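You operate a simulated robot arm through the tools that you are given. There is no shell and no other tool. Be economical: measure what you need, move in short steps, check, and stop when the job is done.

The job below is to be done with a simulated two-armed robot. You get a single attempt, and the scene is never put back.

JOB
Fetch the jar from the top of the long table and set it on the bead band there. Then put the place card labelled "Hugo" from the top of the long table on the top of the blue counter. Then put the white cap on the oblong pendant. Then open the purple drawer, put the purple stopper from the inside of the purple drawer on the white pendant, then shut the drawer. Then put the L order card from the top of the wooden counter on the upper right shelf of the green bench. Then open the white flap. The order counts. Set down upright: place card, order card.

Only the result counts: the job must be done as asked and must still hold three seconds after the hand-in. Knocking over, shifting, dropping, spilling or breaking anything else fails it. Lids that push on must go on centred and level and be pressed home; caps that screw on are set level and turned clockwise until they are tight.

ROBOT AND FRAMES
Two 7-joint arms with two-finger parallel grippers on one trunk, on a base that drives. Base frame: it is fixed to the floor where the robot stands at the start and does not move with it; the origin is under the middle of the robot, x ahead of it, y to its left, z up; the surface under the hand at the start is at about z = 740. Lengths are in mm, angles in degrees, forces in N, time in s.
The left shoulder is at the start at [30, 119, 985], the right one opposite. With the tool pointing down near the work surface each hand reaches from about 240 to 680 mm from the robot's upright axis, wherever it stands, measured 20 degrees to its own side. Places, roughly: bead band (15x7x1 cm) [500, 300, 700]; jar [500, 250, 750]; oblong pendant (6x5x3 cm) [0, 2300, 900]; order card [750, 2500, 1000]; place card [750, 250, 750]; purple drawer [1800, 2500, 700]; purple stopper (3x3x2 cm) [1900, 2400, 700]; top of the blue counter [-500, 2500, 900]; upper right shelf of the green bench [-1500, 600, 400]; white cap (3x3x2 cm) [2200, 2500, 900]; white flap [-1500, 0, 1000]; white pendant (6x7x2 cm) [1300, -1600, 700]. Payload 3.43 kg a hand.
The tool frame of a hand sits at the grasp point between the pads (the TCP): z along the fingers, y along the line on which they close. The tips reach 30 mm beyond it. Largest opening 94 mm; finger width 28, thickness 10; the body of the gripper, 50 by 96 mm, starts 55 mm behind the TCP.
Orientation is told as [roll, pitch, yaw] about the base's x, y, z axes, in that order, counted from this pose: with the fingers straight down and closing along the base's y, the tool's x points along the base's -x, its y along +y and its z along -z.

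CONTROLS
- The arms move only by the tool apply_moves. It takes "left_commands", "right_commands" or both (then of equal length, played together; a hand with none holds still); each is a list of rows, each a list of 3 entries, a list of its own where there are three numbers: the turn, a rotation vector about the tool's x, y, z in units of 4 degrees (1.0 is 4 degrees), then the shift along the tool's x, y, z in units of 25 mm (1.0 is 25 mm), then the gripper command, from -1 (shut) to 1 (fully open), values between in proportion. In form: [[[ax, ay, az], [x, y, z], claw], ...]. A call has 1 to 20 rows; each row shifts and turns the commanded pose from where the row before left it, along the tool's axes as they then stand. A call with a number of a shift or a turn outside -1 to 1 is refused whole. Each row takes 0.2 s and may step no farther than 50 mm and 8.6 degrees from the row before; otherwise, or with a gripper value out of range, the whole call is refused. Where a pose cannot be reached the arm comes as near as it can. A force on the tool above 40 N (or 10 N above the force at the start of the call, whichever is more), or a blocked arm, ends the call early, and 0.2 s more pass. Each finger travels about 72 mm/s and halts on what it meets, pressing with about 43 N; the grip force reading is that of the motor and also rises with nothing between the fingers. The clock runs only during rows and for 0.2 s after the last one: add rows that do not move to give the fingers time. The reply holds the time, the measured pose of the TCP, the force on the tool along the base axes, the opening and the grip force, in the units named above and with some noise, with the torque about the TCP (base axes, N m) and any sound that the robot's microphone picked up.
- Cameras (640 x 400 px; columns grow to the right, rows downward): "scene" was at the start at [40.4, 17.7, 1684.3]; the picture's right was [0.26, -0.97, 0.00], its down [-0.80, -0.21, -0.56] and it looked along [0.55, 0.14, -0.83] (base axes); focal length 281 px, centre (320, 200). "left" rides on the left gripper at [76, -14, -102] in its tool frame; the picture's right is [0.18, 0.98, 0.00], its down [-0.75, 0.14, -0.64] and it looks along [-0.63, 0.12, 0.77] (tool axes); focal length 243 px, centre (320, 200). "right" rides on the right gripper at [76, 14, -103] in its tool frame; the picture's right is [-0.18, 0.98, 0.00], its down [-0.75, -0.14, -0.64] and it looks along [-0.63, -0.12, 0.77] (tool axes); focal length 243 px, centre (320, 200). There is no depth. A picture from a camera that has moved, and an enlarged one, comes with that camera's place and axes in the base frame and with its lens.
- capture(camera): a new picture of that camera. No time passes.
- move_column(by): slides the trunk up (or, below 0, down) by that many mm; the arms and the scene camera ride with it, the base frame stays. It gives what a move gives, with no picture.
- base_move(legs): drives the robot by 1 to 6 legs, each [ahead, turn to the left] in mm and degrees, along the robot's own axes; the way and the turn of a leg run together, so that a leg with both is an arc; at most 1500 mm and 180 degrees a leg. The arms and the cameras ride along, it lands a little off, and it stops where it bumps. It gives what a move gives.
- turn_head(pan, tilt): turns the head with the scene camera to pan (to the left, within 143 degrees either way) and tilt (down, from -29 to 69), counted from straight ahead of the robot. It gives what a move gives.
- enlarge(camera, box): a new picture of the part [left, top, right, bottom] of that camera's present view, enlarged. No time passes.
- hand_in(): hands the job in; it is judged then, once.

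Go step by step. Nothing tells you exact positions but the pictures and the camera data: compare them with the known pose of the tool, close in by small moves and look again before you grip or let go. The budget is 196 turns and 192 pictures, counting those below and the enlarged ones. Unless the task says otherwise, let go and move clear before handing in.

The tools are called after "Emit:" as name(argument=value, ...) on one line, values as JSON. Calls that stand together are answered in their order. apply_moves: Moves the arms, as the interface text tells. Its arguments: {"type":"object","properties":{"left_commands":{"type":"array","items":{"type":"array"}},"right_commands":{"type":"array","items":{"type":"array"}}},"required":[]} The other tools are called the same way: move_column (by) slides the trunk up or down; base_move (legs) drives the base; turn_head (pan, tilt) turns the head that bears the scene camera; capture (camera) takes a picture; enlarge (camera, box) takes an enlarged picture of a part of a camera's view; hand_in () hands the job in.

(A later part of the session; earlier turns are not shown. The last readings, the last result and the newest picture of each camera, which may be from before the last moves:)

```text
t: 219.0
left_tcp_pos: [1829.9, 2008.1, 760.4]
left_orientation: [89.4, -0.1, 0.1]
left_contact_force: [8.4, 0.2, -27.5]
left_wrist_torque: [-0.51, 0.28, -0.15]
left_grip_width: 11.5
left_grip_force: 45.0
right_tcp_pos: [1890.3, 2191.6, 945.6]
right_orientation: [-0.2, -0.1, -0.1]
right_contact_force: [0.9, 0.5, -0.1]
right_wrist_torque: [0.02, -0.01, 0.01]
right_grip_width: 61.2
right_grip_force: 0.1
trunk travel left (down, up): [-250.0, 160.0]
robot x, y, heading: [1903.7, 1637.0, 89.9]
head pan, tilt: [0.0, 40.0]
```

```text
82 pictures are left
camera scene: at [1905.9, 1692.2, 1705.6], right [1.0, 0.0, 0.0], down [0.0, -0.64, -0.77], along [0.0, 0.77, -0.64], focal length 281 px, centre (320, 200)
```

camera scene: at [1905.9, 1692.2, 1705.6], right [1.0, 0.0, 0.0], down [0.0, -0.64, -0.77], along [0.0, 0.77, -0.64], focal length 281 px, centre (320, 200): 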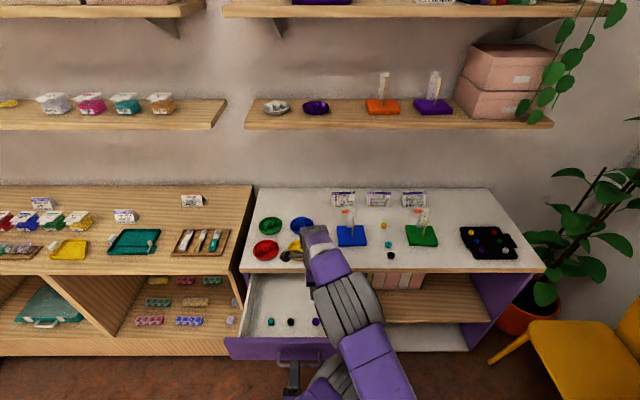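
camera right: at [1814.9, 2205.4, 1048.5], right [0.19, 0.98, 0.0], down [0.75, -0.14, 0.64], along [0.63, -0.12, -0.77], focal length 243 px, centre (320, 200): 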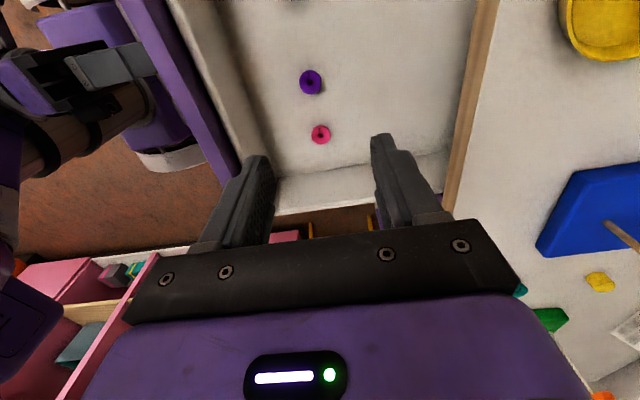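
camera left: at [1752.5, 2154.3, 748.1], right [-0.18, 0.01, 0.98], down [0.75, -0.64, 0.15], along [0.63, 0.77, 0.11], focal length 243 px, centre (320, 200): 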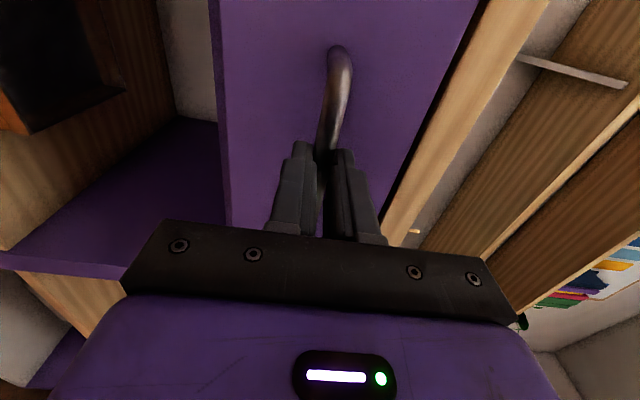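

Emit:
apply_moves(right_commands=[[[0, 0, 0], [-0.2, -0.46, 1], 0.1], [[0, 0, 0], [0, 0, 1], 0.1], [[0, 0, 0], [0, 0, 1], 0.1], [[0, 0, 0], [0, 0, 1], 0.1], [[0, 0, 0], [0, 0, 0.6], 0.1], [[0, 0, 0], [0, 0, 0], 0.1]])

Emit:
capture(camera="right")

```text
t: 220.4
left_tcp_pos: [1829.0, 2008.7, 760.5]
left_orientation: [89.4, -0.1, 0.0]
left_contact_force: [8.9, -0.4, -27.6]
left_wrist_torque: [-0.5, 0.24, -0.19]
left_grip_width: 12.0
left_grip_force: 45.2
right_tcp_pos: [1896.6, 2179.5, 830.2]
right_orientation: [0.0, 0.1, -0.1]
right_contact_force: [0.2, -0.6, -0.2]
right_wrist_torque: [-0.01, 0.02, -0.03]
right_grip_width: 51.8
right_grip_force: 0.1
trunk travel left (down, up): [-250.0, 160.0]
robot x, y, heading: [1904.7, 1634.9, 89.9]
head pan, tilt: [0.0, 40.0]
```

```text
81 pictures are left
camera right: at [1820.2, 2192.9, 932.2], right [0.19, 0.98, 0.0], down [0.75, -0.14, 0.64], along [0.63, -0.12, -0.77], focal length 243 px, centre (320, 200)
```

right: 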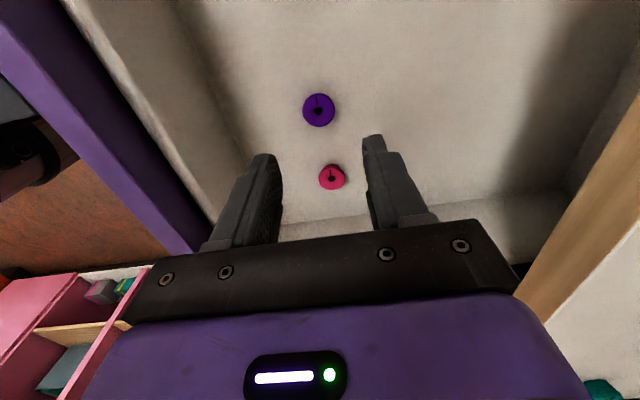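

Emit:
apply_moves(right_commands=[[[0, 0, 0], [0.13, 0, 1], 0.1], [[0, 0, 0], [0, 0, 1], 0.1], [[0, 0, 0], [0, 0, 0.8], 0.1], [[0, 0, 0], [0, 0, 0], 0.1]])

Emit:
enlarge(camera="right", box=[220, 80, 420, 230])

```text
t: 221.4
left_tcp_pos: [1828.5, 2008.3, 760.8]
left_orientation: [89.5, -0.1, 0.1]
left_contact_force: [7.6, -0.1, -28.2]
left_wrist_torque: [-0.49, 0.23, -0.21]
left_grip_width: 12.0
left_grip_force: 45.0
right_tcp_pos: [1893.4, 2179.1, 761.1]
right_orientation: [-0.1, 0.1, -0.2]
right_contact_force: [0.8, 0.2, 0.4]
right_wrist_torque: [0.01, 0.0, 0.0]
right_grip_width: 51.8
right_grip_force: 0.2
trunk travel left (down, up): [-250.0, 160.0]
robot x, y, heading: [1906.2, 1636.3, 90.0]
head pan, tilt: [0.0, 40.0]
```

```text
2.67 times, centred on (320, 155) of right
camera zoom: at [1816.7, 2193.3, 862.7], right [0.19, 0.98, 0.0], down [0.75, -0.14, 0.64], along [0.63, -0.12, -0.77], focal length 647 px, centre (320, 320)
```

zoom: 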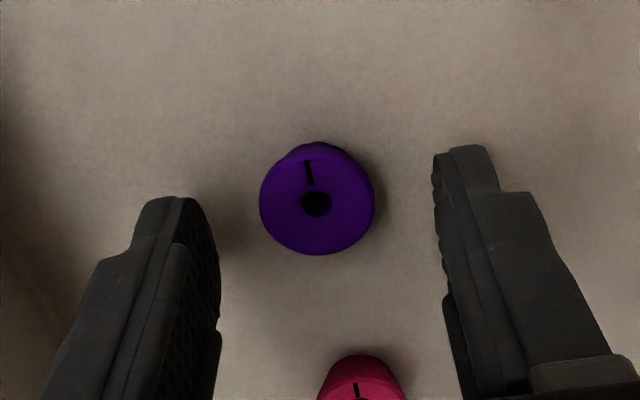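

Emit:
apply_moves(right_commands=[[[0, 0, 0], [0, 0, 0.3], 0.1], [[0, 0, 0], [0, 0, 0.25], 0.1], [[0, 0, 0], [0, 0, 0], 0.1]])

Emit:
enlarge(camera="right", box=[220, 80, 420, 230])

```text
t: 222.2
left_tcp_pos: [1828.3, 2007.9, 760.3]
left_orientation: [89.6, 0.0, 0.1]
left_contact_force: [7.3, 3.1, -30.0]
left_wrist_torque: [-0.54, 0.29, -0.37]
left_grip_width: 11.8
left_grip_force: 45.1
right_tcp_pos: [1891.7, 2180.2, 747.3]
right_orientation: [0.0, 0.1, -0.2]
right_contact_force: [1.3, -2.1, 6.6]
right_wrist_torque: [0.11, -0.14, -0.1]
right_grip_width: 50.9
right_grip_force: 0.1
trunk travel left (down, up): [-250.0, 160.0]
robot x, y, heading: [1905.6, 1636.9, 89.9]
head pan, tilt: [0.0, 40.0]
```

```text
2.67 times, centred on (320, 155) of right
camera zoom: at [1816.5, 2193.5, 849.8], right [0.19, 0.98, 0.0], down [0.75, -0.14, 0.64], along [0.63, -0.12, -0.77], focal length 647 px, centre (320, 320)
```

zoom: 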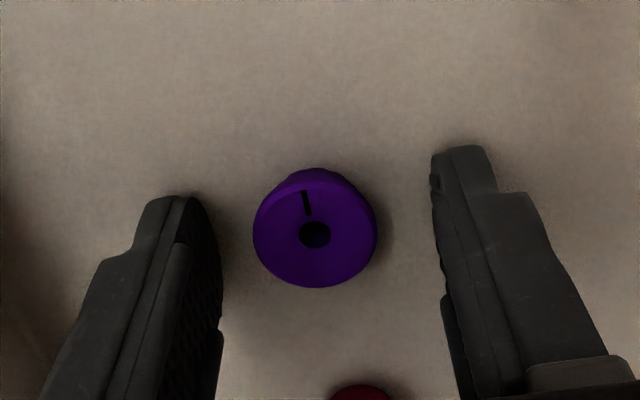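

Floor reached. I'll rise 3 mm and close on the stopper.

Emit:
apply_moves(right_commands=[[[0, 0, 0], [0, 0, -0.14], 0.1], [[0, 0, 0], [0, 0, 0], -0.3], [[0, 0, 0], [0, 0, 0], -0.7], [[0, 0, 0], [0, 0, 0], -0.7], [[0, 0, 0], [0, 0, 0], -0.7]])

Emit:
enlarge(camera="right", box=[220, 80, 420, 230])

```text
t: 223.4
left_tcp_pos: [1829.1, 2008.4, 760.7]
left_orientation: [89.5, -0.1, 0.1]
left_contact_force: [7.9, -0.7, -28.3]
left_wrist_torque: [-0.52, 0.27, -0.19]
left_grip_width: 11.8
left_grip_force: 45.2
right_tcp_pos: [1891.2, 2180.0, 750.6]
right_orientation: [-0.1, 0.1, -0.1]
right_contact_force: [-0.9, 0.8, -0.3]
right_wrist_torque: [0.01, 0.01, -0.02]
right_grip_width: 23.3
right_grip_force: 42.9
trunk travel left (down, up): [-250.0, 160.0]
robot x, y, heading: [1900.5, 1632.3, 89.8]
head pan, tilt: [0.0, 40.0]
```

```text
2.67 times, centred on (320, 155) of right
camera zoom: at [1816.5, 2193.5, 853.0], right [0.19, 0.98, 0.0], down [0.75, -0.14, 0.64], along [0.63, -0.12, -0.77], focal length 647 px, centre (320, 320)
```

zoom: 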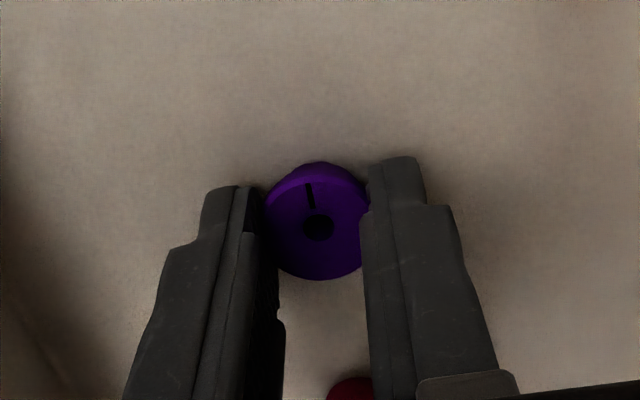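

The stopper is gripped. I'll lift it clear, then release the handle with the left hand.

Emit:
apply_moves(right_commands=[[[0, 0, 0], [0, 0, -0.6], -0.7], [[0, 0, 0], [0, 0, -1], -0.7], [[0, 0, 0], [0, 0, -1], -0.7], [[0, 0, 0], [0, 0, -1], -0.7], [[0, 0, 0], [0, 0, -1], -0.7], [[0, 0, 0], [0, 0, -1], -0.7], [[0, 0, 0], [0, 0, -1], -0.7], [[0, 0, 0], [0, 0, -1], -0.7], [[0, 0, 0], [0, 0, -1], -0.7], [[0, 0, 0], [-0.9, -0.5, -0.6], -0.7], [[0, 0, 0], [-0.9, -0.7, 0], -0.7], [[0, 0, 0], [-0.9, -0.7, 0], -0.7], [[0, 0, 0], [-0.9, -0.7, 0], -0.7], [[0, 0, 0], [-0.9, -0.7, 0], -0.7], [[0, 0, 0], [-0.9, -0.7, 0], -0.7], [[0, 0, 0], [-0.9, -0.7, 0], -0.7]])

Emit:
apply_moves(left_commands=[[[0, 0, 0], [0, 0, 0], -0.5], [[0, 0, 0], [0, 0, 0], 0], [[0, 0, 0], [0, 0, 0], 0.3], [[0, 0, 0], [0, 0, 0], 0.4], [[0, 0, 0], [0, 0, -0.6], 0.4], [[0, 0, 0], [0, 0, -0.6], 0.4], [[0, 0, 0], [0, 0, -0.6], 0.4]])

Emit:
capture(camera="scene")

Emit:
capture(camera="right")

```text
t: 226.8
left_tcp_pos: [1829.2, 2007.9, 760.5]
left_orientation: [89.6, -0.2, 0.1]
left_contact_force: [8.5, -1.7, -26.7]
left_wrist_torque: [-0.53, 0.36, 0.02]
left_grip_width: 11.8
left_grip_force: 45.0
right_tcp_pos: [2050.8, 2061.0, 982.5]
right_orientation: [-0.1, 0.1, -0.1]
right_contact_force: [0.3, -1.0, 0.0]
right_wrist_torque: [0.01, -0.04, 0.03]
right_grip_width: 23.2
right_grip_force: 43.0
trunk travel left (down, up): [-250.0, 160.0]
robot x, y, heading: [1905.7, 1635.3, 89.9]
head pan, tilt: [0.0, 40.0]
```

```text
t: 228.4
left_tcp_pos: [1829.4, 1971.9, 770.4]
left_orientation: [90.5, 0.2, 0.1]
left_contact_force: [0.2, 0.0, 0.4]
left_wrist_torque: [0.0, 0.01, -0.07]
left_grip_width: 65.6
left_grip_force: 0.0
left hand out of reach, approached as far as the arm can: row 7
right_tcp_pos: [2051.4, 2060.5, 983.0]
right_orientation: [0.0, 0.1, -0.1]
right_contact_force: [-0.1, -0.2, 0.0]
right_wrist_torque: [-0.08, 0.01, -0.02]
right_grip_width: 23.5
right_grip_force: 43.4
trunk travel left (down, up): [-250.0, 160.0]
robot x, y, heading: [1901.7, 1633.9, 89.9]
head pan, tilt: [0.0, 40.0]
```

```text
77 pictures are left
camera scene: at [1905.5, 1689.7, 1705.7], right [1.0, 0.0, 0.0], down [0.0, -0.64, -0.77], along [0.0, 0.77, -0.64], focal length 281 px, centre (320, 200)
```

scene: 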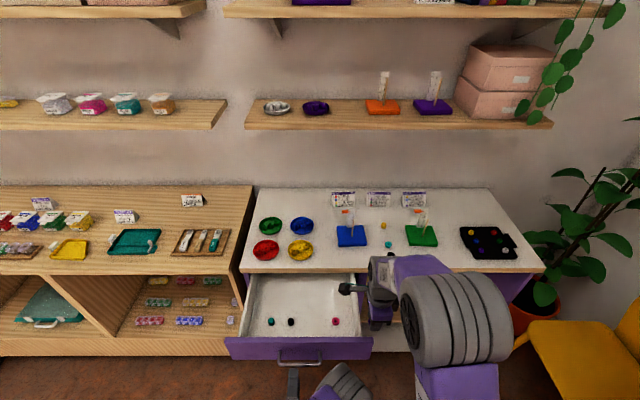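

```text
76 pictures are left
camera right: at [1974.6, 2074.4, 1085.8], right [0.19, 0.98, 0.0], down [0.75, -0.14, 0.64], along [0.63, -0.12, -0.77], focal length 243 px, centre (320, 200)
```

right: 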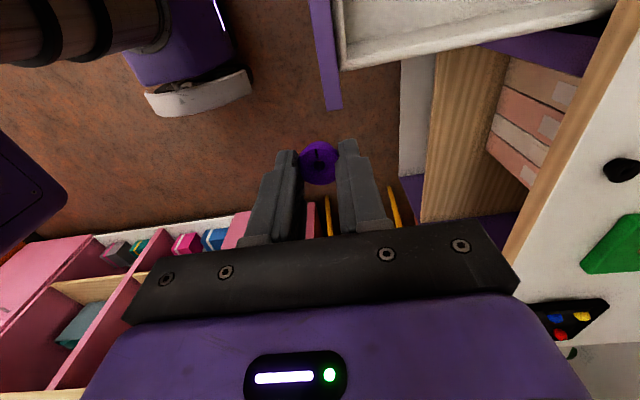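

Both hands are clear. I'll back away, raise the trunk a little, and look for the white pendant.

Emit:
base_move(legs=[[-300, 0], [0, -90]])

Emit:
move_column(by=100)

Emit:
turn_head(pan=-95, tilt=25)

Emit:
capture(camera="scene")

```text
t: 234.3
left_tcp_pos: [2240.7, 1409.4, 771.5]
left_orientation: [90.8, 0.0, -89.9]
left_contact_force: [-0.5, 0.4, -0.3]
left_wrist_torque: [-0.01, 0.04, -0.02]
left_grip_width: 66.0
left_grip_force: 0.1
right_tcp_pos: [2328.5, 1191.0, 983.9]
right_orientation: [0.0, 0.0, -90.1]
right_contact_force: [-0.5, -0.2, 0.0]
right_wrist_torque: [0.03, 0.02, 0.01]
right_grip_width: 23.6
right_grip_force: 42.3
trunk travel left (down, up): [-250.0, 160.0]
robot x, y, heading: [1901.6, 1341.7, 0.0]
head pan, tilt: [0.0, 40.0]
```

```text
t: 235.6
left_tcp_pos: [2241.3, 1409.3, 871.8]
left_orientation: [90.8, 0.0, -89.9]
left_contact_force: [0.2, 0.9, 0.4]
left_wrist_torque: [-0.01, -0.02, -0.02]
left_grip_width: 65.7
left_grip_force: 0.1
right_tcp_pos: [2329.2, 1190.6, 1083.4]
right_orientation: [0.0, 0.0, -90.1]
right_contact_force: [0.6, 0.0, -1.2]
right_wrist_torque: [-0.01, 0.02, -0.03]
right_grip_width: 23.5
right_grip_force: 42.7
trunk travel left (down, up): [-350.0, 60.0]
robot x, y, heading: [1902.8, 1335.9, -0.1]
head pan, tilt: [0.0, 40.0]
```

```text
t: 237.3
left_tcp_pos: [2241.6, 1409.3, 871.4]
left_orientation: [90.8, -0.1, -89.9]
left_contact_force: [-0.5, -0.3, -0.6]
left_wrist_torque: [0.01, 0.01, -0.01]
left_grip_width: 65.8
left_grip_force: 0.1
right_tcp_pos: [2328.5, 1191.7, 1083.2]
right_orientation: [0.0, 0.0, -90.1]
right_contact_force: [-0.7, 0.0, 0.9]
right_wrist_torque: [-0.05, -0.02, -0.04]
right_grip_width: 23.4
right_grip_force: 43.2
trunk travel left (down, up): [-350.0, 60.0]
robot x, y, heading: [1904.3, 1337.7, 0.1]
head pan, tilt: [-95.0, 25.0]
```

```text
75 pictures are left
camera scene: at [1866.1, 1245.1, 1829.0], right [-1.0, 0.09, 0.0], down [0.04, 0.42, -0.91], along [-0.08, -0.9, -0.42], focal length 281 px, centre (320, 200)
```

scene: 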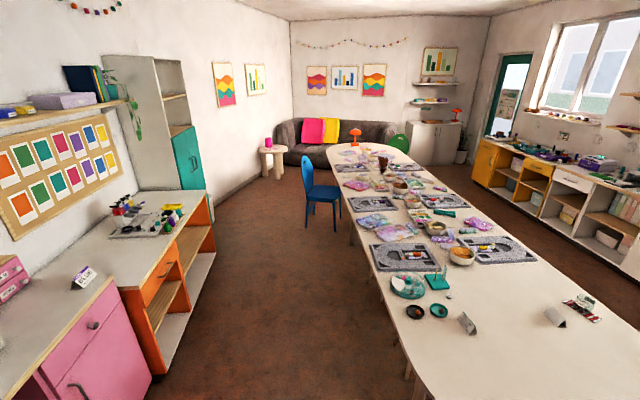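

Emit:
enlarge(camera="scene", box=[290, 130, 450, 230])

Emit:
enlarge(camera="scene", box=[320, 180, 560, 330])

```text
4.00 times, centred on (370, 180) of scene
camera zoom: at [1866.1, 1245.1, 1829.0], right [-1.0, 0.09, 0.0], down [0.04, 0.42, -0.91], along [-0.08, -0.9, -0.42], focal length 1124 px, centre (120, 280)
```

zoom: 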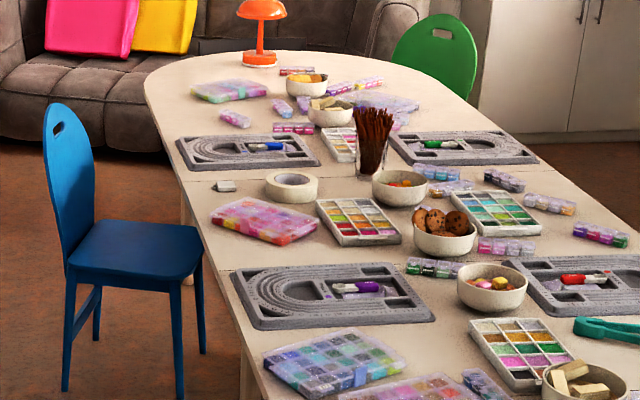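

```text
2.67 times, centred on (440, 255) of scene
camera zoom: at [1866.1, 1245.1, 1829.0], right [-1.0, 0.09, 0.0], down [0.04, 0.42, -0.91], along [-0.08, -0.9, -0.42], focal length 749 px, centre (0, 53)
```

zoom: 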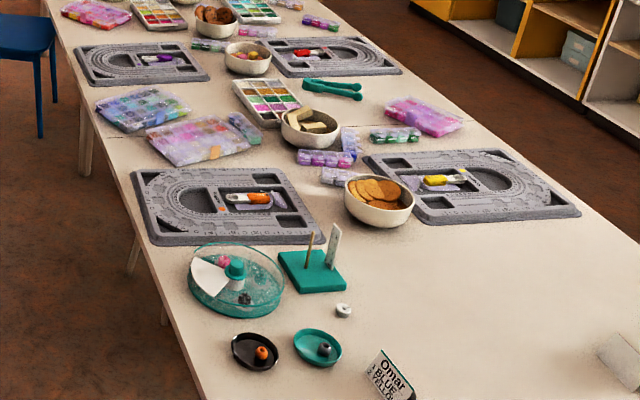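

The white pendant lies near the table's edge at about [1308,-1675,745], with a blue chair close by. I'll raise the trunk a bit more and drive to about [1800,-1350], facing it diagonally.

Emit:
move_column(by=60)

Emit:
base_move(legs=[[0, -92.2], [1500, 0], [1190, 0], [0, -38.8]])

Emit:
turn_head(pan=-10, tilt=48)

Emit:
capture(camera="scene")

```text
t: 238.3
left_tcp_pos: [2241.3, 1408.9, 931.2]
left_orientation: [90.9, 0.0, -90.0]
left_contact_force: [0.4, 0.2, 0.4]
left_wrist_torque: [-0.01, 0.06, 0.0]
left_grip_width: 66.0
left_grip_force: 0.0
right_tcp_pos: [2327.5, 1190.2, 1142.9]
right_orientation: [0.1, 0.1, -90.1]
right_contact_force: [0.5, 0.0, -0.1]
right_wrist_torque: [-0.01, 0.02, -0.02]
right_grip_width: 23.3
right_grip_force: 42.5
trunk travel left (down, up): [-410.0, 0.0]
robot x, y, heading: [1898.7, 1337.1, -0.0]
head pan, tilt: [-95.0, 25.0]
```

```text
t: 257.0
left_tcp_pos: [1625.6, -1632.1, 931.3]
left_orientation: [90.8, -0.1, 138.5]
left_contact_force: [-0.4, 0.2, -0.1]
left_wrist_torque: [0.01, 0.0, -0.01]
left_grip_width: 65.8
left_grip_force: 0.0
right_tcp_pos: [1402.8, -1552.5, 1142.1]
right_orientation: [0.0, 0.1, 138.4]
right_contact_force: [0.0, -0.2, -0.3]
right_wrist_torque: [0.0, -0.03, 0.01]
right_grip_width: 23.4
right_grip_force: 43.2
trunk travel left (down, up): [-410.0, 0.0]
robot x, y, heading: [1795.4, -1331.2, -131.8]
head pan, tilt: [-95.0, 25.0]
```

```text
t: 258.6
left_tcp_pos: [1623.9, -1632.2, 931.0]
left_orientation: [90.8, -0.1, 138.5]
left_contact_force: [-0.3, -0.6, -0.8]
left_wrist_torque: [0.01, -0.04, 0.01]
left_grip_width: 65.7
left_grip_force: 0.0
right_tcp_pos: [1403.6, -1552.4, 1142.2]
right_orientation: [0.0, 0.1, 138.4]
right_contact_force: [0.7, -0.3, -0.5]
right_wrist_torque: [-0.03, 0.02, -0.02]
right_grip_width: 23.1
right_grip_force: 43.5
trunk travel left (down, up): [-410.0, 0.0]
robot x, y, heading: [1797.8, -1332.9, -131.7]
head pan, tilt: [-10.0, 48.0]
```

```text
72 pictures are left
camera scene: at [1754.7, -1358.5, 1854.3], right [-0.62, 0.78, 0.0], down [0.58, 0.46, -0.67], along [-0.53, -0.41, -0.74], focal length 281 px, centre (320, 200)
```

scene: 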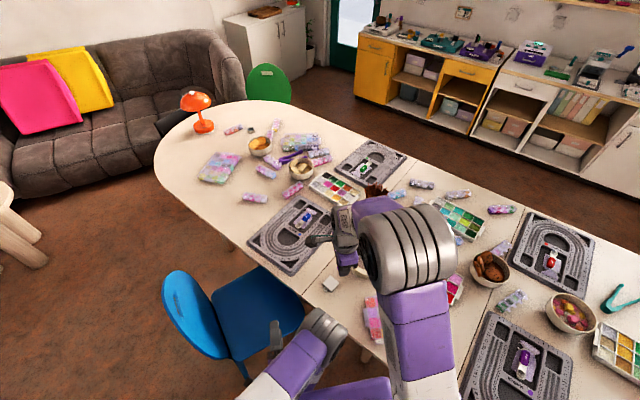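

Emit:
apply_moves(right_commands=[[[0, 0, 0], [0, 0.4, 1], -0.7], [[0, 0, 0], [0, 0.4, 1], -0.7], [[0, 0, 0], [0, 0.4, 1], -0.7], [[0, 0, 0], [0, 0.4, 1], -0.7], [[0, 0, 0], [0, 0.4, 1], -0.7], [[0, 0, 0], [0, 0.4, 1], -0.7], [[0, 0, 0], [-0.2, 0.4, 1], -0.7], [[0, 0, 0], [0, 0.2, 1], -0.7], [[0, 0, 0], [0, 0, 1], -0.7], [[0, 0, 0], [0, 0, 1], -0.7], [[0, 0, 0], [0, 0, 0], -0.7]])

Emit:
capture(camera="right")

Emit:
enlarge(camera="scene", box=[280, 230, 376, 310])

```text
t: 261.0
left_tcp_pos: [1625.3, -1631.7, 931.7]
left_orientation: [90.9, -0.1, 138.4]
left_contact_force: [0.9, -0.5, -0.2]
left_wrist_torque: [0.0, 0.01, -0.02]
left_grip_width: 65.9
left_grip_force: 0.0
right_tcp_pos: [1350.0, -1606.4, 891.6]
right_orientation: [0.0, 0.0, 138.3]
right_contact_force: [-0.1, -0.5, -0.2]
right_wrist_torque: [-0.02, 0.0, 0.0]
right_grip_width: 23.5
right_grip_force: 42.9
trunk travel left (down, up): [-410.0, 0.0]
robot x, y, heading: [1793.2, -1334.1, -131.7]
head pan, tilt: [-10.0, 48.0]
```

```text
71 pictures are left
camera right: at [1397.3, -1668.6, 994.8], right [-0.79, -0.61, 0.0], down [-0.47, 0.61, 0.64], along [-0.39, 0.51, -0.77], focal length 243 px, centre (320, 200)
```

right: 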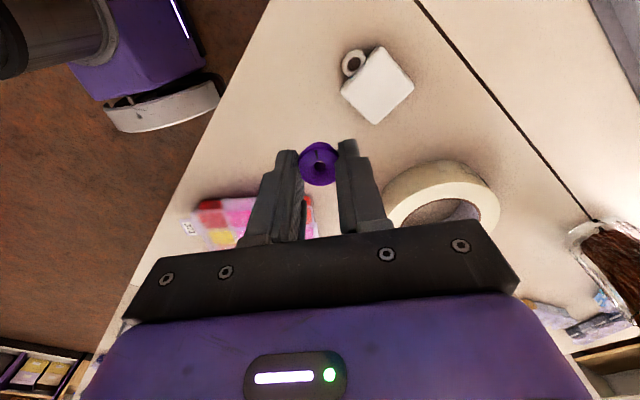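

```text
5.00 times, centred on (328, 270) of scene
camera zoom: at [1755.1, -1358.3, 1854.3], right [-0.62, 0.78, 0.0], down [0.58, 0.46, -0.67], along [-0.53, -0.42, -0.74], focal length 1404 px, centre (280, -150)
```

zoom: 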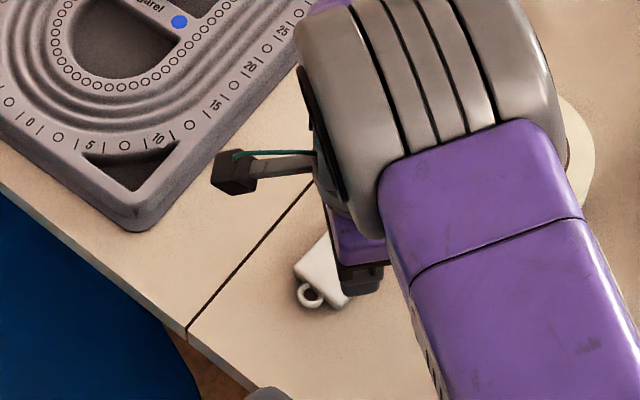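

I'll descend further beside it for a better measurement.

Emit:
apply_moves(right_commands=[[[0, 0, 0], [0.1, 0, 1], -0.7], [[0, 0, 0], [0, 0, 1], -0.7], [[0, 0, 0], [0, 0, 0.7], -0.7], [[0, 0, 0], [0, 0, 0], -0.7]])

Emit:
enlarge(camera="right", box=[280, 40, 480, 190])

```text
t: 262.0
left_tcp_pos: [1625.3, -1631.7, 931.7]
left_orientation: [90.9, -0.1, 138.5]
left_contact_force: [-0.9, 0.0, -0.3]
left_wrist_torque: [-0.02, 0.02, 0.0]
left_grip_width: 65.8
left_grip_force: 0.0
right_tcp_pos: [1350.5, -1607.7, 823.3]
right_orientation: [0.0, 0.0, 138.3]
right_contact_force: [0.1, 0.0, -0.4]
right_wrist_torque: [-0.01, 0.03, 0.02]
right_grip_width: 23.5
right_grip_force: 43.0
trunk travel left (down, up): [-410.0, 0.0]
robot x, y, heading: [1802.1, -1330.3, -131.7]
head pan, tilt: [-10.0, 48.0]
```

```text
2.67 times, centred on (380, 115) of right
camera zoom: at [1398.8, -1669.2, 926.4], right [-0.79, -0.61, 0.0], down [-0.47, 0.61, 0.64], along [-0.39, 0.51, -0.77], focal length 647 px, centre (160, 427)
```

zoom: 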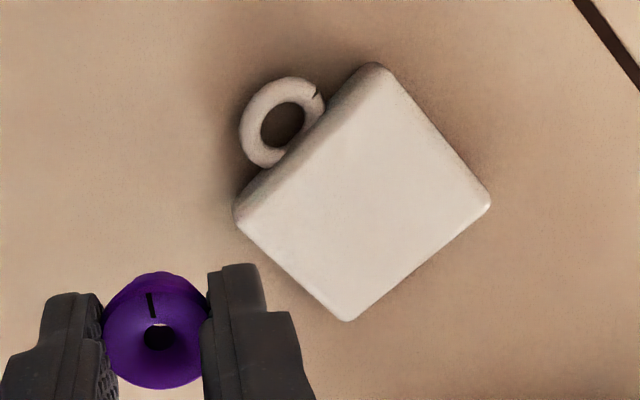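

Plate centre ≈ [1318,-1650,760]. I'll move over it.

Emit:
apply_moves(right_commands=[[[0, 0, 0], [0.15, 0.71, 0], -0.7], [[0, 0, 0], [0, 0.71, 0], -0.7], [[0, 0, 0], [0, 0.71, 0.4], -0.7], [[0, 0, 0], [0, 0, 0], -0.7]])

Emit:
enlarge(camera="right", box=[220, 60, 420, 210])

```text
t: 263.0
left_tcp_pos: [1625.0, -1631.9, 931.8]
left_orientation: [90.9, -0.1, 138.5]
left_contact_force: [-0.6, 0.0, 0.2]
left_wrist_torque: [-0.02, -0.02, 0.02]
left_grip_width: 65.7
left_grip_force: 0.1
right_tcp_pos: [1318.7, -1650.2, 816.2]
right_orientation: [0.0, -0.1, 138.3]
right_contact_force: [0.0, -0.4, -0.5]
right_wrist_torque: [0.01, -0.01, 0.0]
right_grip_width: 23.2
right_grip_force: 42.5
trunk travel left (down, up): [-410.0, 0.0]
robot x, y, heading: [1796.9, -1330.5, -131.6]
head pan, tilt: [-10.0, 48.0]
```

```text
2.67 times, centred on (320, 135) of right
camera zoom: at [1367.1, -1712.7, 919.1], right [-0.79, -0.61, 0.0], down [-0.47, 0.61, 0.64], along [-0.39, 0.51, -0.77], focal length 647 px, centre (320, 373)
```

zoom: 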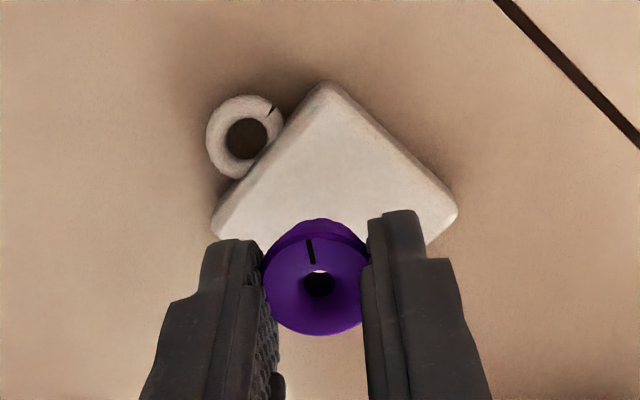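

Emit:
apply_moves(right_commands=[[[0, 0, 0], [0, 0.13, 0.3], -0.7], [[0, 0, 0], [0, 0, 0.3], -0.7], [[0, 0, 0], [0, 0, 0], -0.7]])

Emit:
enlarge(camera="right", box=[220, 60, 420, 210])

```text
t: 263.8
left_tcp_pos: [1624.9, -1633.2, 932.0]
left_orientation: [91.0, 0.0, 138.5]
left_contact_force: [0.6, -0.1, -0.5]
left_wrist_torque: [-0.02, 0.0, -0.01]
left_grip_width: 65.6
left_grip_force: 0.1
right_tcp_pos: [1316.9, -1651.5, 802.1]
right_orientation: [0.0, 0.0, 138.3]
right_contact_force: [-0.2, -0.8, -0.5]
right_wrist_torque: [-0.01, 0.01, 0.0]
right_grip_width: 23.2
right_grip_force: 43.0
trunk travel left (down, up): [-410.0, 0.0]
robot x, y, heading: [1795.7, -1332.1, -131.8]
head pan, tilt: [-10.0, 48.0]
```

```text
2.67 times, centred on (320, 135) of right
camera zoom: at [1364.5, -1714.2, 904.1], right [-0.79, -0.61, 0.0], down [-0.47, 0.61, 0.64], along [-0.39, 0.51, -0.77], focal length 647 px, centre (320, 373)
```

zoom: 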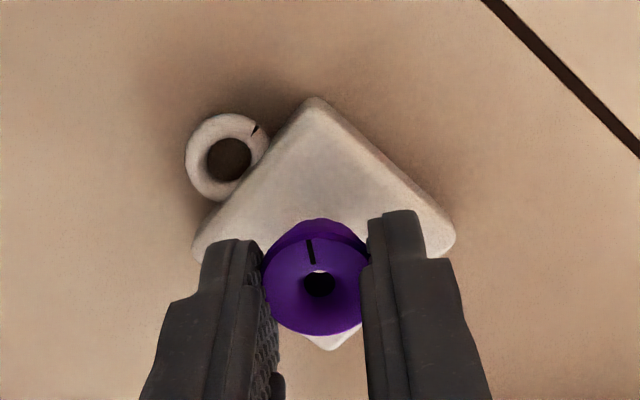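

Centred. I'll lower to contact.

Emit:
apply_moves(right_commands=[[[0, 0, 0], [0, 0, 0.15], -0.7], [[0, 0, 0], [0, 0, 0.12], -0.7], [[0, 0, 0], [0, 0, 0], -0.7]])

Emit:
apply_moves(right_commands=[[[0, 0, 0], [0, 0, 0.08], -0.7], [[0, 0, 0], [0, 0, 0], -0.7]])

```text
t: 264.6
left_tcp_pos: [1624.8, -1632.7, 931.0]
left_orientation: [90.9, -0.1, 138.5]
left_contact_force: [0.1, -0.4, 0.8]
left_wrist_torque: [-0.02, 0.0, 0.01]
left_grip_width: 65.7
left_grip_force: 0.1
right_tcp_pos: [1317.2, -1652.7, 794.7]
right_orientation: [-0.1, 0.0, 138.4]
right_contact_force: [-0.2, -0.4, -0.2]
right_wrist_torque: [-0.02, 0.02, -0.03]
right_grip_width: 23.0
right_grip_force: 43.0
trunk travel left (down, up): [-410.0, 0.0]
robot x, y, heading: [1796.5, -1329.7, -131.8]
head pan, tilt: [-10.0, 48.0]
```

```text
t: 265.2
left_tcp_pos: [1624.4, -1632.5, 931.1]
left_orientation: [91.0, -0.1, 138.5]
left_contact_force: [0.3, 0.4, 1.0]
left_wrist_torque: [-0.01, 0.05, -0.04]
left_grip_width: 66.0
left_grip_force: 0.0
right_tcp_pos: [1317.9, -1652.5, 792.1]
right_orientation: [0.0, -0.1, 138.3]
right_contact_force: [0.1, -0.1, -0.3]
right_wrist_torque: [-0.01, -0.02, -0.01]
right_grip_width: 23.5
right_grip_force: 43.1
trunk travel left (down, up): [-410.0, 0.0]
robot x, y, heading: [1793.7, -1333.0, -131.5]
head pan, tilt: [-10.0, 48.0]
```

Emit:
apply_moves(right_commands=[[[0, 0, 0], [0, 0, 0.08], -0.7], [[0, 0, 0], [0, 0, 0.08], -0.7], [[0, 0, 0], [0, 0, 0], -0.7]])

Emit:
enlarge(camera="right", box=[220, 60, 420, 210])

```text
t: 266.0
left_tcp_pos: [1623.6, -1631.3, 931.1]
left_orientation: [90.9, 0.0, 138.5]
left_contact_force: [0.6, -0.2, -1.0]
left_wrist_torque: [0.08, -0.03, -0.02]
left_grip_width: 65.6
left_grip_force: 0.0
right_tcp_pos: [1316.3, -1652.2, 788.1]
right_orientation: [0.0, 0.0, 138.5]
right_contact_force: [0.4, 0.4, 0.4]
right_wrist_torque: [-0.03, 0.01, -0.02]
right_grip_width: 23.1
right_grip_force: 43.5
trunk travel left (down, up): [-410.0, 0.0]
robot x, y, heading: [1794.8, -1330.2, -131.6]
head pan, tilt: [-10.0, 48.0]
```

```text
2.67 times, centred on (320, 135) of right
camera zoom: at [1364.9, -1714.1, 890.7], right [-0.79, -0.61, 0.0], down [-0.47, 0.61, 0.64], along [-0.39, 0.51, -0.77], focal length 647 px, centre (320, 373)
```

zoom: 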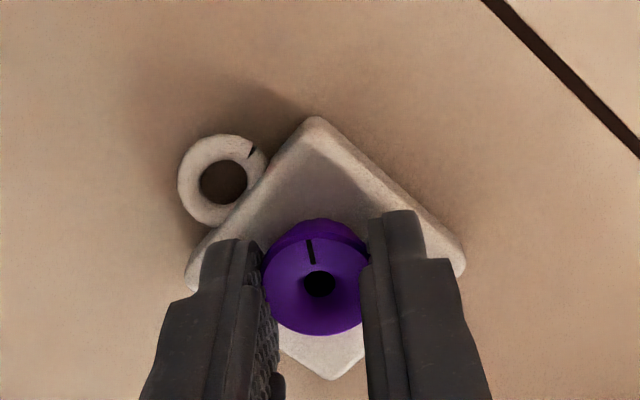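

Emit:
apply_moves(right_commands=[[[0, 0, 0], [-0.16, 0, 0], -0.7], [[0, 0, 0], [0, 0, 0.08], -0.7], [[0, 0, 0], [0, 0, 0.06], -0.7], [[0, 0, 0], [0, 0, 0], -0.7]])

```text
t: 267.0
left_tcp_pos: [1625.8, -1630.7, 932.7]
left_orientation: [90.9, -0.2, 138.4]
left_contact_force: [0.7, 0.1, 0.3]
left_wrist_torque: [0.03, -0.01, 0.0]
left_grip_width: 65.9
left_grip_force: 0.0
right_tcp_pos: [1313.9, -1649.3, 786.6]
right_orientation: [0.4, 0.0, 138.4]
right_contact_force: [3.6, 3.1, 27.0]
right_wrist_torque: [0.12, -0.18, 0.0]
right_grip_width: 23.6
right_grip_force: 43.3
trunk travel left (down, up): [-410.0, 0.0]
robot x, y, heading: [1796.4, -1330.4, -131.6]
head pan, tilt: [-10.0, 48.0]
```

Contact at 27 N. I'll release and rise.

Emit:
apply_moves(right_commands=[[[0, 0, 0], [0, 0, -0.03], -0.45], [[0, 0, 0], [0, 0, 0], -0.3], [[0, 0, 0], [0, 0, 0], -0.2], [[0, 0, 0], [0, 0, 0], -0.2], [[0, 0, 0], [0, 0, -0.4], -0.2], [[0, 0, 0], [0, 0, -0.8], -0.2], [[0, 0, 0], [0, 0, -0.8], -0.2], [[0, 0, 0], [0, 0, -0.8], -0.2], [[0, 0, 0], [0, 0, 0], -0.2]])

Emit:
enlarge(camera="right", box=[220, 40, 420, 190])

```text
t: 269.0
left_tcp_pos: [1624.9, -1632.1, 931.9]
left_orientation: [90.8, -0.2, 138.6]
left_contact_force: [-0.3, 0.1, -0.4]
left_wrist_torque: [0.01, -0.04, -0.01]
left_grip_width: 65.7
left_grip_force: 0.1
right_tcp_pos: [1313.6, -1649.5, 854.7]
right_orientation: [0.0, 0.0, 138.4]
right_contact_force: [-0.6, 0.3, -0.8]
right_wrist_torque: [0.01, -0.03, 0.01]
right_grip_width: 37.4
right_grip_force: 0.0
trunk travel left (down, up): [-410.0, 0.0]
robot x, y, heading: [1795.6, -1334.8, -131.5]
head pan, tilt: [-10.0, 48.0]
```

```text
2.67 times, centred on (320, 115) of right
camera zoom: at [1361.7, -1711.1, 958.1], right [-0.79, -0.61, 0.0], down [-0.47, 0.61, 0.64], along [-0.39, 0.51, -0.77], focal length 647 px, centre (320, 427)
```

zoom: 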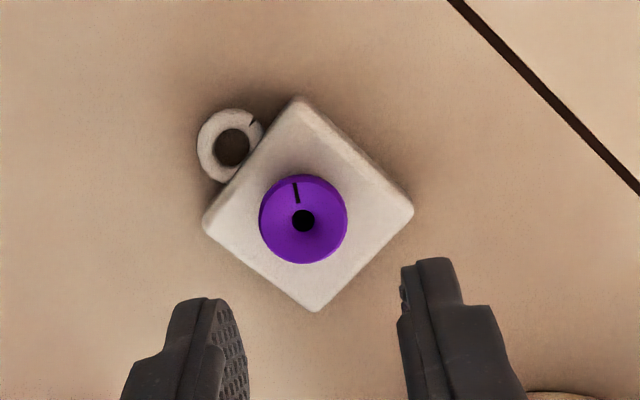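

The purple stopper sits centred on the white pendant. I'll raise and retract the right hand, then drive back to the drawer.

Emit:
apply_moves(right_commands=[[[0, 0, 0], [0, 0, -1], -0.2], [[0, 0, 0], [0, 0, -1], -0.2], [[0, 0, 0], [0, 0, -1], 0], [[0, 0, 0], [0, -0.3, -1], 0], [[0, 0, 0], [0, -0.6, -1], 0], [[0, 0, 0], [0, -1, -1], 0], [[0, 0, 0], [0, -1, -1], 0], [[0, 0, 0], [0, -1, -1], 0], [[0, 0, 0], [0, -1, 0], 0], [[0, 0, 0], [0, -1, 0], 0], [[0, 0, 0], [0, 0, 0], 0]])

Emit:
base_move(legs=[[0, -140.4], [1500, 0], [1200, 0]])

Emit:
turn_head(pan=0, tilt=45)

Emit:
capture(camera="scene")

```text
t: 271.4
left_tcp_pos: [1624.9, -1633.2, 930.3]
left_orientation: [90.9, -0.1, 138.5]
left_contact_force: [-0.5, 0.2, 0.2]
left_wrist_torque: [-0.01, -0.03, 0.01]
left_grip_width: 66.0
left_grip_force: 0.0
right_tcp_pos: [1411.7, -1539.1, 1054.3]
right_orientation: [0.1, 0.0, 138.4]
right_contact_force: [0.4, -0.3, 0.2]
right_wrist_torque: [0.03, 0.02, 0.01]
right_grip_width: 47.0
right_grip_force: 0.1
trunk travel left (down, up): [-410.0, 0.0]
robot x, y, heading: [1794.3, -1331.0, -131.9]
head pan, tilt: [-10.0, 48.0]
```

```text
t: 290.4
left_tcp_pos: [1943.5, 1700.5, 931.2]
left_orientation: [90.8, -0.1, -4.3]
left_contact_force: [0.2, 0.0, 0.8]
left_wrist_torque: [0.0, 0.0, 0.01]
left_grip_width: 65.9
left_grip_force: 0.0
right_tcp_pos: [2167.6, 1754.2, 1054.1]
right_orientation: [0.0, 0.0, -4.5]
right_contact_force: [1.0, -0.4, -0.7]
right_wrist_torque: [0.02, -0.03, 0.02]
right_grip_width: 46.8
right_grip_force: 0.0
trunk travel left (down, up): [-410.0, 0.0]
robot x, y, heading: [1985.1, 1357.2, 85.8]
head pan, tilt: [-10.0, 48.0]
```

```text
t: 291.1
left_tcp_pos: [1941.3, 1700.6, 931.9]
left_orientation: [90.9, -0.1, -4.3]
left_contact_force: [-0.1, 0.0, 0.6]
left_wrist_torque: [0.01, 0.0, 0.02]
left_grip_width: 65.7
left_grip_force: 0.0
right_tcp_pos: [2166.7, 1753.3, 1056.2]
right_orientation: [-0.1, 0.0, -4.5]
right_contact_force: [-0.1, -0.3, -0.5]
right_wrist_torque: [-0.01, 0.0, 0.01]
right_grip_width: 47.2
right_grip_force: 0.1
trunk travel left (down, up): [-410.0, 0.0]
robot x, y, heading: [1990.5, 1355.7, 85.5]
head pan, tilt: [0.0, 45.0]
```

```text
64 pictures are left
camera scene: at [1993.0, 1408.2, 1858.4], right [1.0, -0.08, 0.0], down [-0.05, -0.71, -0.71], along [0.05, 0.7, -0.71], focal length 281 px, centre (320, 200)
```

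scene: 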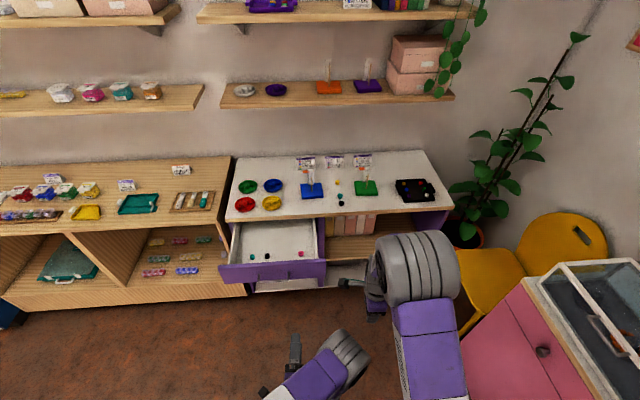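

I'll line up with the drawer at x≈1903, lower the trunk, then push.

Emit:
base_move(legs=[[0, 24], [254, 0], [0, -19.6]])

Emit:
move_column(by=-168)

Emit:
capture(camera="left")

Emit:
capture(camera="scene")

```text
t: 295.2
left_tcp_pos: [1829.2, 1936.3, 931.2]
left_orientation: [91.0, -0.1, 0.2]
left_contact_force: [0.1, 0.9, 0.3]
left_wrist_torque: [-0.02, 0.01, 0.02]
left_grip_width: 65.6
left_grip_force: 0.1
right_tcp_pos: [2049.6, 2007.4, 1055.8]
right_orientation: [0.0, 0.0, 0.1]
right_contact_force: [-0.1, -0.4, -0.3]
right_wrist_torque: [0.04, -0.01, -0.01]
right_grip_width: 47.0
right_grip_force: 0.2
trunk travel left (down, up): [-410.0, 0.0]
robot x, y, heading: [1901.1, 1598.7, 89.9]
head pan, tilt: [0.0, 45.0]
```

```text
t: 297.1
left_tcp_pos: [1828.5, 1936.0, 763.7]
left_orientation: [90.9, 0.0, 0.2]
left_contact_force: [-0.4, 0.5, 0.1]
left_wrist_torque: [0.03, -0.03, -0.01]
left_grip_width: 65.7
left_grip_force: 0.0
right_tcp_pos: [2048.3, 2007.6, 888.1]
right_orientation: [-0.1, 0.1, 0.2]
right_contact_force: [0.2, -0.4, -0.3]
right_wrist_torque: [-0.01, 0.0, 0.0]
right_grip_width: 47.1
right_grip_force: 0.2
trunk travel left (down, up): [-242.0, 168.0]
robot x, y, heading: [1898.7, 1597.6, 90.1]
head pan, tilt: [0.0, 45.0]
```

```text
63 pictures are left
camera left: at [1752.5, 1833.4, 748.4], right [-0.19, -0.02, 0.98], down [0.76, -0.64, 0.13], along [0.63, 0.77, 0.13], focal length 243 px, centre (320, 200)
```

left: 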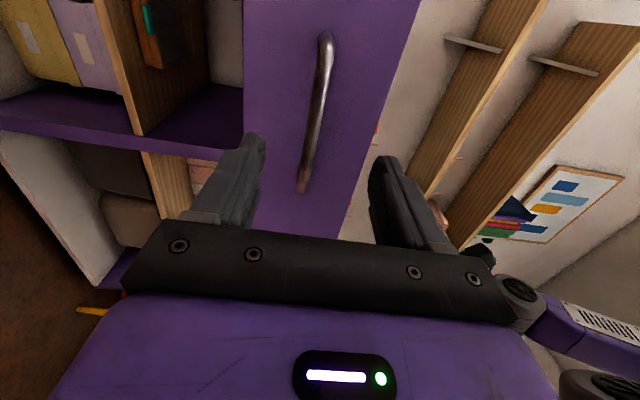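

```text
62 pictures are left
camera scene: at [1902.8, 1648.6, 1690.6], right [1.0, 0.0, 0.0], down [0.0, -0.71, -0.71], along [0.0, 0.71, -0.71], focal length 281 px, centre (320, 200)
```

scene: 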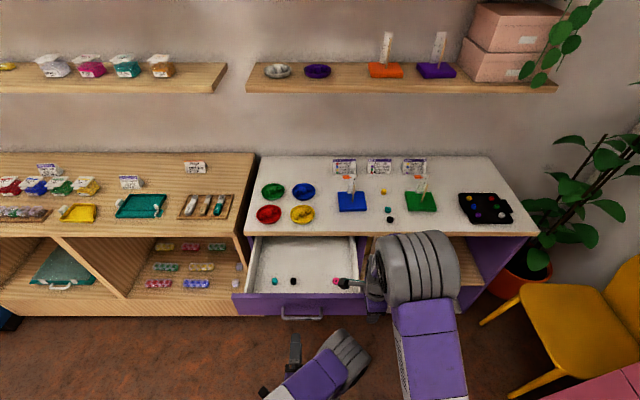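

Emit:
apply_moves(right_commands=[[[0, 0, 0], [0, 0, -1], 0], [[0, 0, 0], [0, 0, -1], 0], [[0, 0, 0], [0, 0, -1], 0]])

Emit:
base_move(legs=[[85, 0]])

Emit:
apply_moves(left_commands=[[[0, 0, 0], [0, 0, 0.6], 0.4], [[0, 0, 0], [0, 0, 0.6], 0.4], [[0, 0, 0], [0, 0, 0.6], 0.4], [[0, 0, 0], [0, 0, 0.6], 0.4], [[0, 0, 0], [0, 0, 0.6], 0.4], [[0, 0, 0], [0, 0, 0.6], 0.4], [[0, 0, 0], [0, 0, 0.6], 0.4], [[0, 0, 0], [0, 0, 0.6], 0.4]])

Emit:
capture(camera="scene")

```text
t: 297.9
left_tcp_pos: [1829.1, 1934.6, 764.0]
left_orientation: [90.9, -0.1, 0.2]
left_contact_force: [-0.2, 0.0, 0.3]
left_wrist_torque: [0.0, 0.01, 0.01]
left_grip_width: 65.7
left_grip_force: 0.1
right_tcp_pos: [2048.8, 2008.3, 964.3]
right_orientation: [0.0, 0.0, 0.1]
right_contact_force: [-0.6, -0.3, 0.1]
right_wrist_torque: [0.01, 0.0, 0.04]
right_grip_width: 47.2
right_grip_force: 0.1
trunk travel left (down, up): [-242.0, 168.0]
robot x, y, heading: [1903.1, 1602.5, 90.4]
head pan, tilt: [0.0, 45.0]
```

```text
t: 299.0
left_tcp_pos: [1828.6, 2021.9, 764.3]
left_orientation: [90.8, -0.1, 0.2]
left_contact_force: [0.3, -0.3, -0.1]
left_wrist_torque: [0.02, 0.01, 0.02]
left_grip_width: 65.6
left_grip_force: 0.0
right_tcp_pos: [2049.9, 2093.0, 964.2]
right_orientation: [0.0, 0.0, -0.1]
right_contact_force: [-0.3, 0.2, -0.4]
right_wrist_torque: [-0.01, 0.01, -0.02]
right_grip_width: 47.0
right_grip_force: 0.1
trunk travel left (down, up): [-242.0, 168.0]
robot x, y, heading: [1900.2, 1681.8, 89.7]
head pan, tilt: [0.0, 45.0]
```

```text
t: 300.8
left_tcp_pos: [1830.6, 2142.8, 766.0]
left_orientation: [90.9, -0.1, 0.1]
left_contact_force: [-0.8, -0.2, -0.2]
left_wrist_torque: [0.0, 0.0, -0.04]
left_grip_width: 65.8
left_grip_force: 0.1
right_tcp_pos: [2048.9, 2092.3, 963.5]
right_orientation: [0.0, -0.1, 0.1]
right_contact_force: [-0.1, 0.3, -0.1]
right_wrist_torque: [-0.01, 0.0, -0.03]
right_grip_width: 47.0
right_grip_force: 0.1
trunk travel left (down, up): [-242.0, 168.0]
robot x, y, heading: [1898.8, 1685.8, 90.1]
head pan, tilt: [0.0, 45.0]
```

```text
61 pictures are left
camera scene: at [1902.8, 1733.9, 1690.4], right [1.0, 0.0, 0.0], down [0.0, -0.71, -0.71], along [0.0, 0.71, -0.71], focal length 281 px, centre (320, 200)
```

scene: 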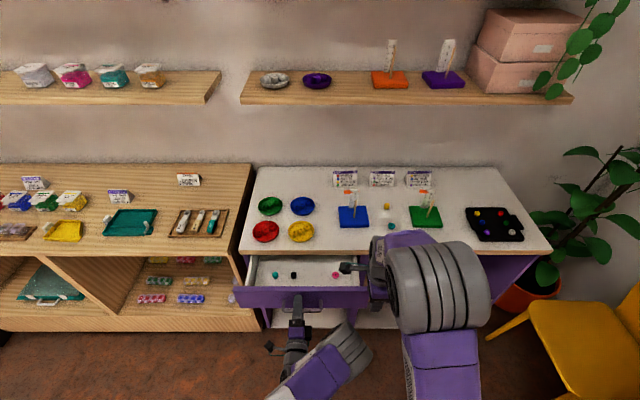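

The drawer is moving in. I'll keep pushing.

Emit:
apply_moves(left_commands=[[[0, 0, 0], [0, 0, 0.6], 0.4], [[0, 0, 0], [0, 0, 0.6], 0.4], [[0, 0, 0], [0, 0, 0.6], 0.4], [[0, 0, 0], [0, 0, 0.6], 0.4], [[0, 0, 0], [0, 0, 0.6], 0.4], [[0, 0, 0], [0, 0, 0.6], 0.4], [[0, 0, 0], [0, 0, 0.6], 0.4], [[0, 0, 0], [0, 0, 0.6], 0.4]])

Emit:
apply_moves(left_commands=[[[0, 0, 0], [0, 0, 0.4], 0.4], [[0, 0, 0], [0, 0, 0.4], 0.4], [[0, 0, 0], [0, 0, 0.3], 0.4], [[0, 0, 0], [0, 0, 0.2], 0.4]])

Emit:
enlarge(camera="scene", box=[220, 220, 400, 340])

```text
t: 302.6
left_tcp_pos: [1828.5, 2261.6, 767.1]
left_orientation: [90.9, -0.1, 0.2]
left_contact_force: [-0.5, 0.7, -0.1]
left_wrist_torque: [0.0, -0.04, 0.01]
left_grip_width: 65.9
left_grip_force: 0.0
right_tcp_pos: [2049.8, 2091.7, 963.5]
right_orientation: [-0.1, 0.0, 0.0]
right_contact_force: [-0.6, 0.9, -0.6]
right_wrist_torque: [0.0, -0.02, -0.03]
right_grip_width: 46.9
right_grip_force: 0.1
trunk travel left (down, up): [-242.0, 168.0]
robot x, y, heading: [1902.8, 1683.8, 90.1]
head pan, tilt: [0.0, 45.0]
```

```text
t: 303.6
left_tcp_pos: [1826.7, 2284.7, 763.2]
left_orientation: [90.4, 0.0, 0.2]
left_contact_force: [-0.4, -25.5, 11.8]
left_wrist_torque: [-0.47, -0.18, -0.24]
left_grip_width: 58.1
left_grip_force: 0.1
right_tcp_pos: [2049.8, 2088.9, 965.1]
right_orientation: [0.1, 0.2, 0.0]
right_contact_force: [0.2, 0.2, -0.5]
right_wrist_torque: [0.04, 0.02, 0.02]
right_grip_width: 46.9
right_grip_force: 0.1
trunk travel left (down, up): [-242.0, 168.0]
robot x, y, heading: [1896.8, 1684.5, 90.0]
head pan, tilt: [0.0, 45.0]
stopped in row 4 (left hand): the force on the tool passed its limit at 49 N (the readings are from after the stop); the commanded pose is now the measured one
```

```text
3.33 times, centred on (310, 280) of scene
camera zoom: at [1903.0, 1729.2, 1690.7], right [1.0, 0.0, 0.0], down [0.0, -0.71, -0.71], along [0.0, 0.71, -0.71], focal length 936 px, centre (353, -67)
```

zoom: 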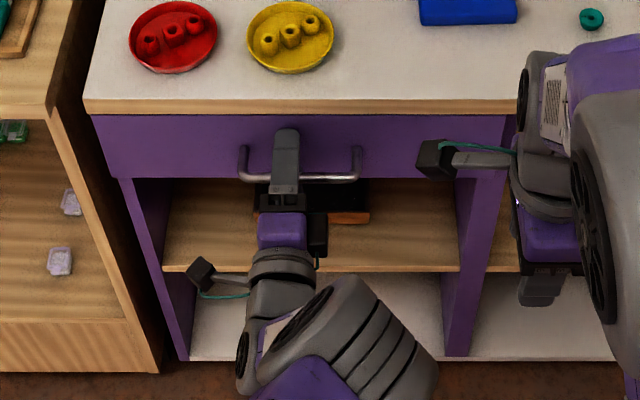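

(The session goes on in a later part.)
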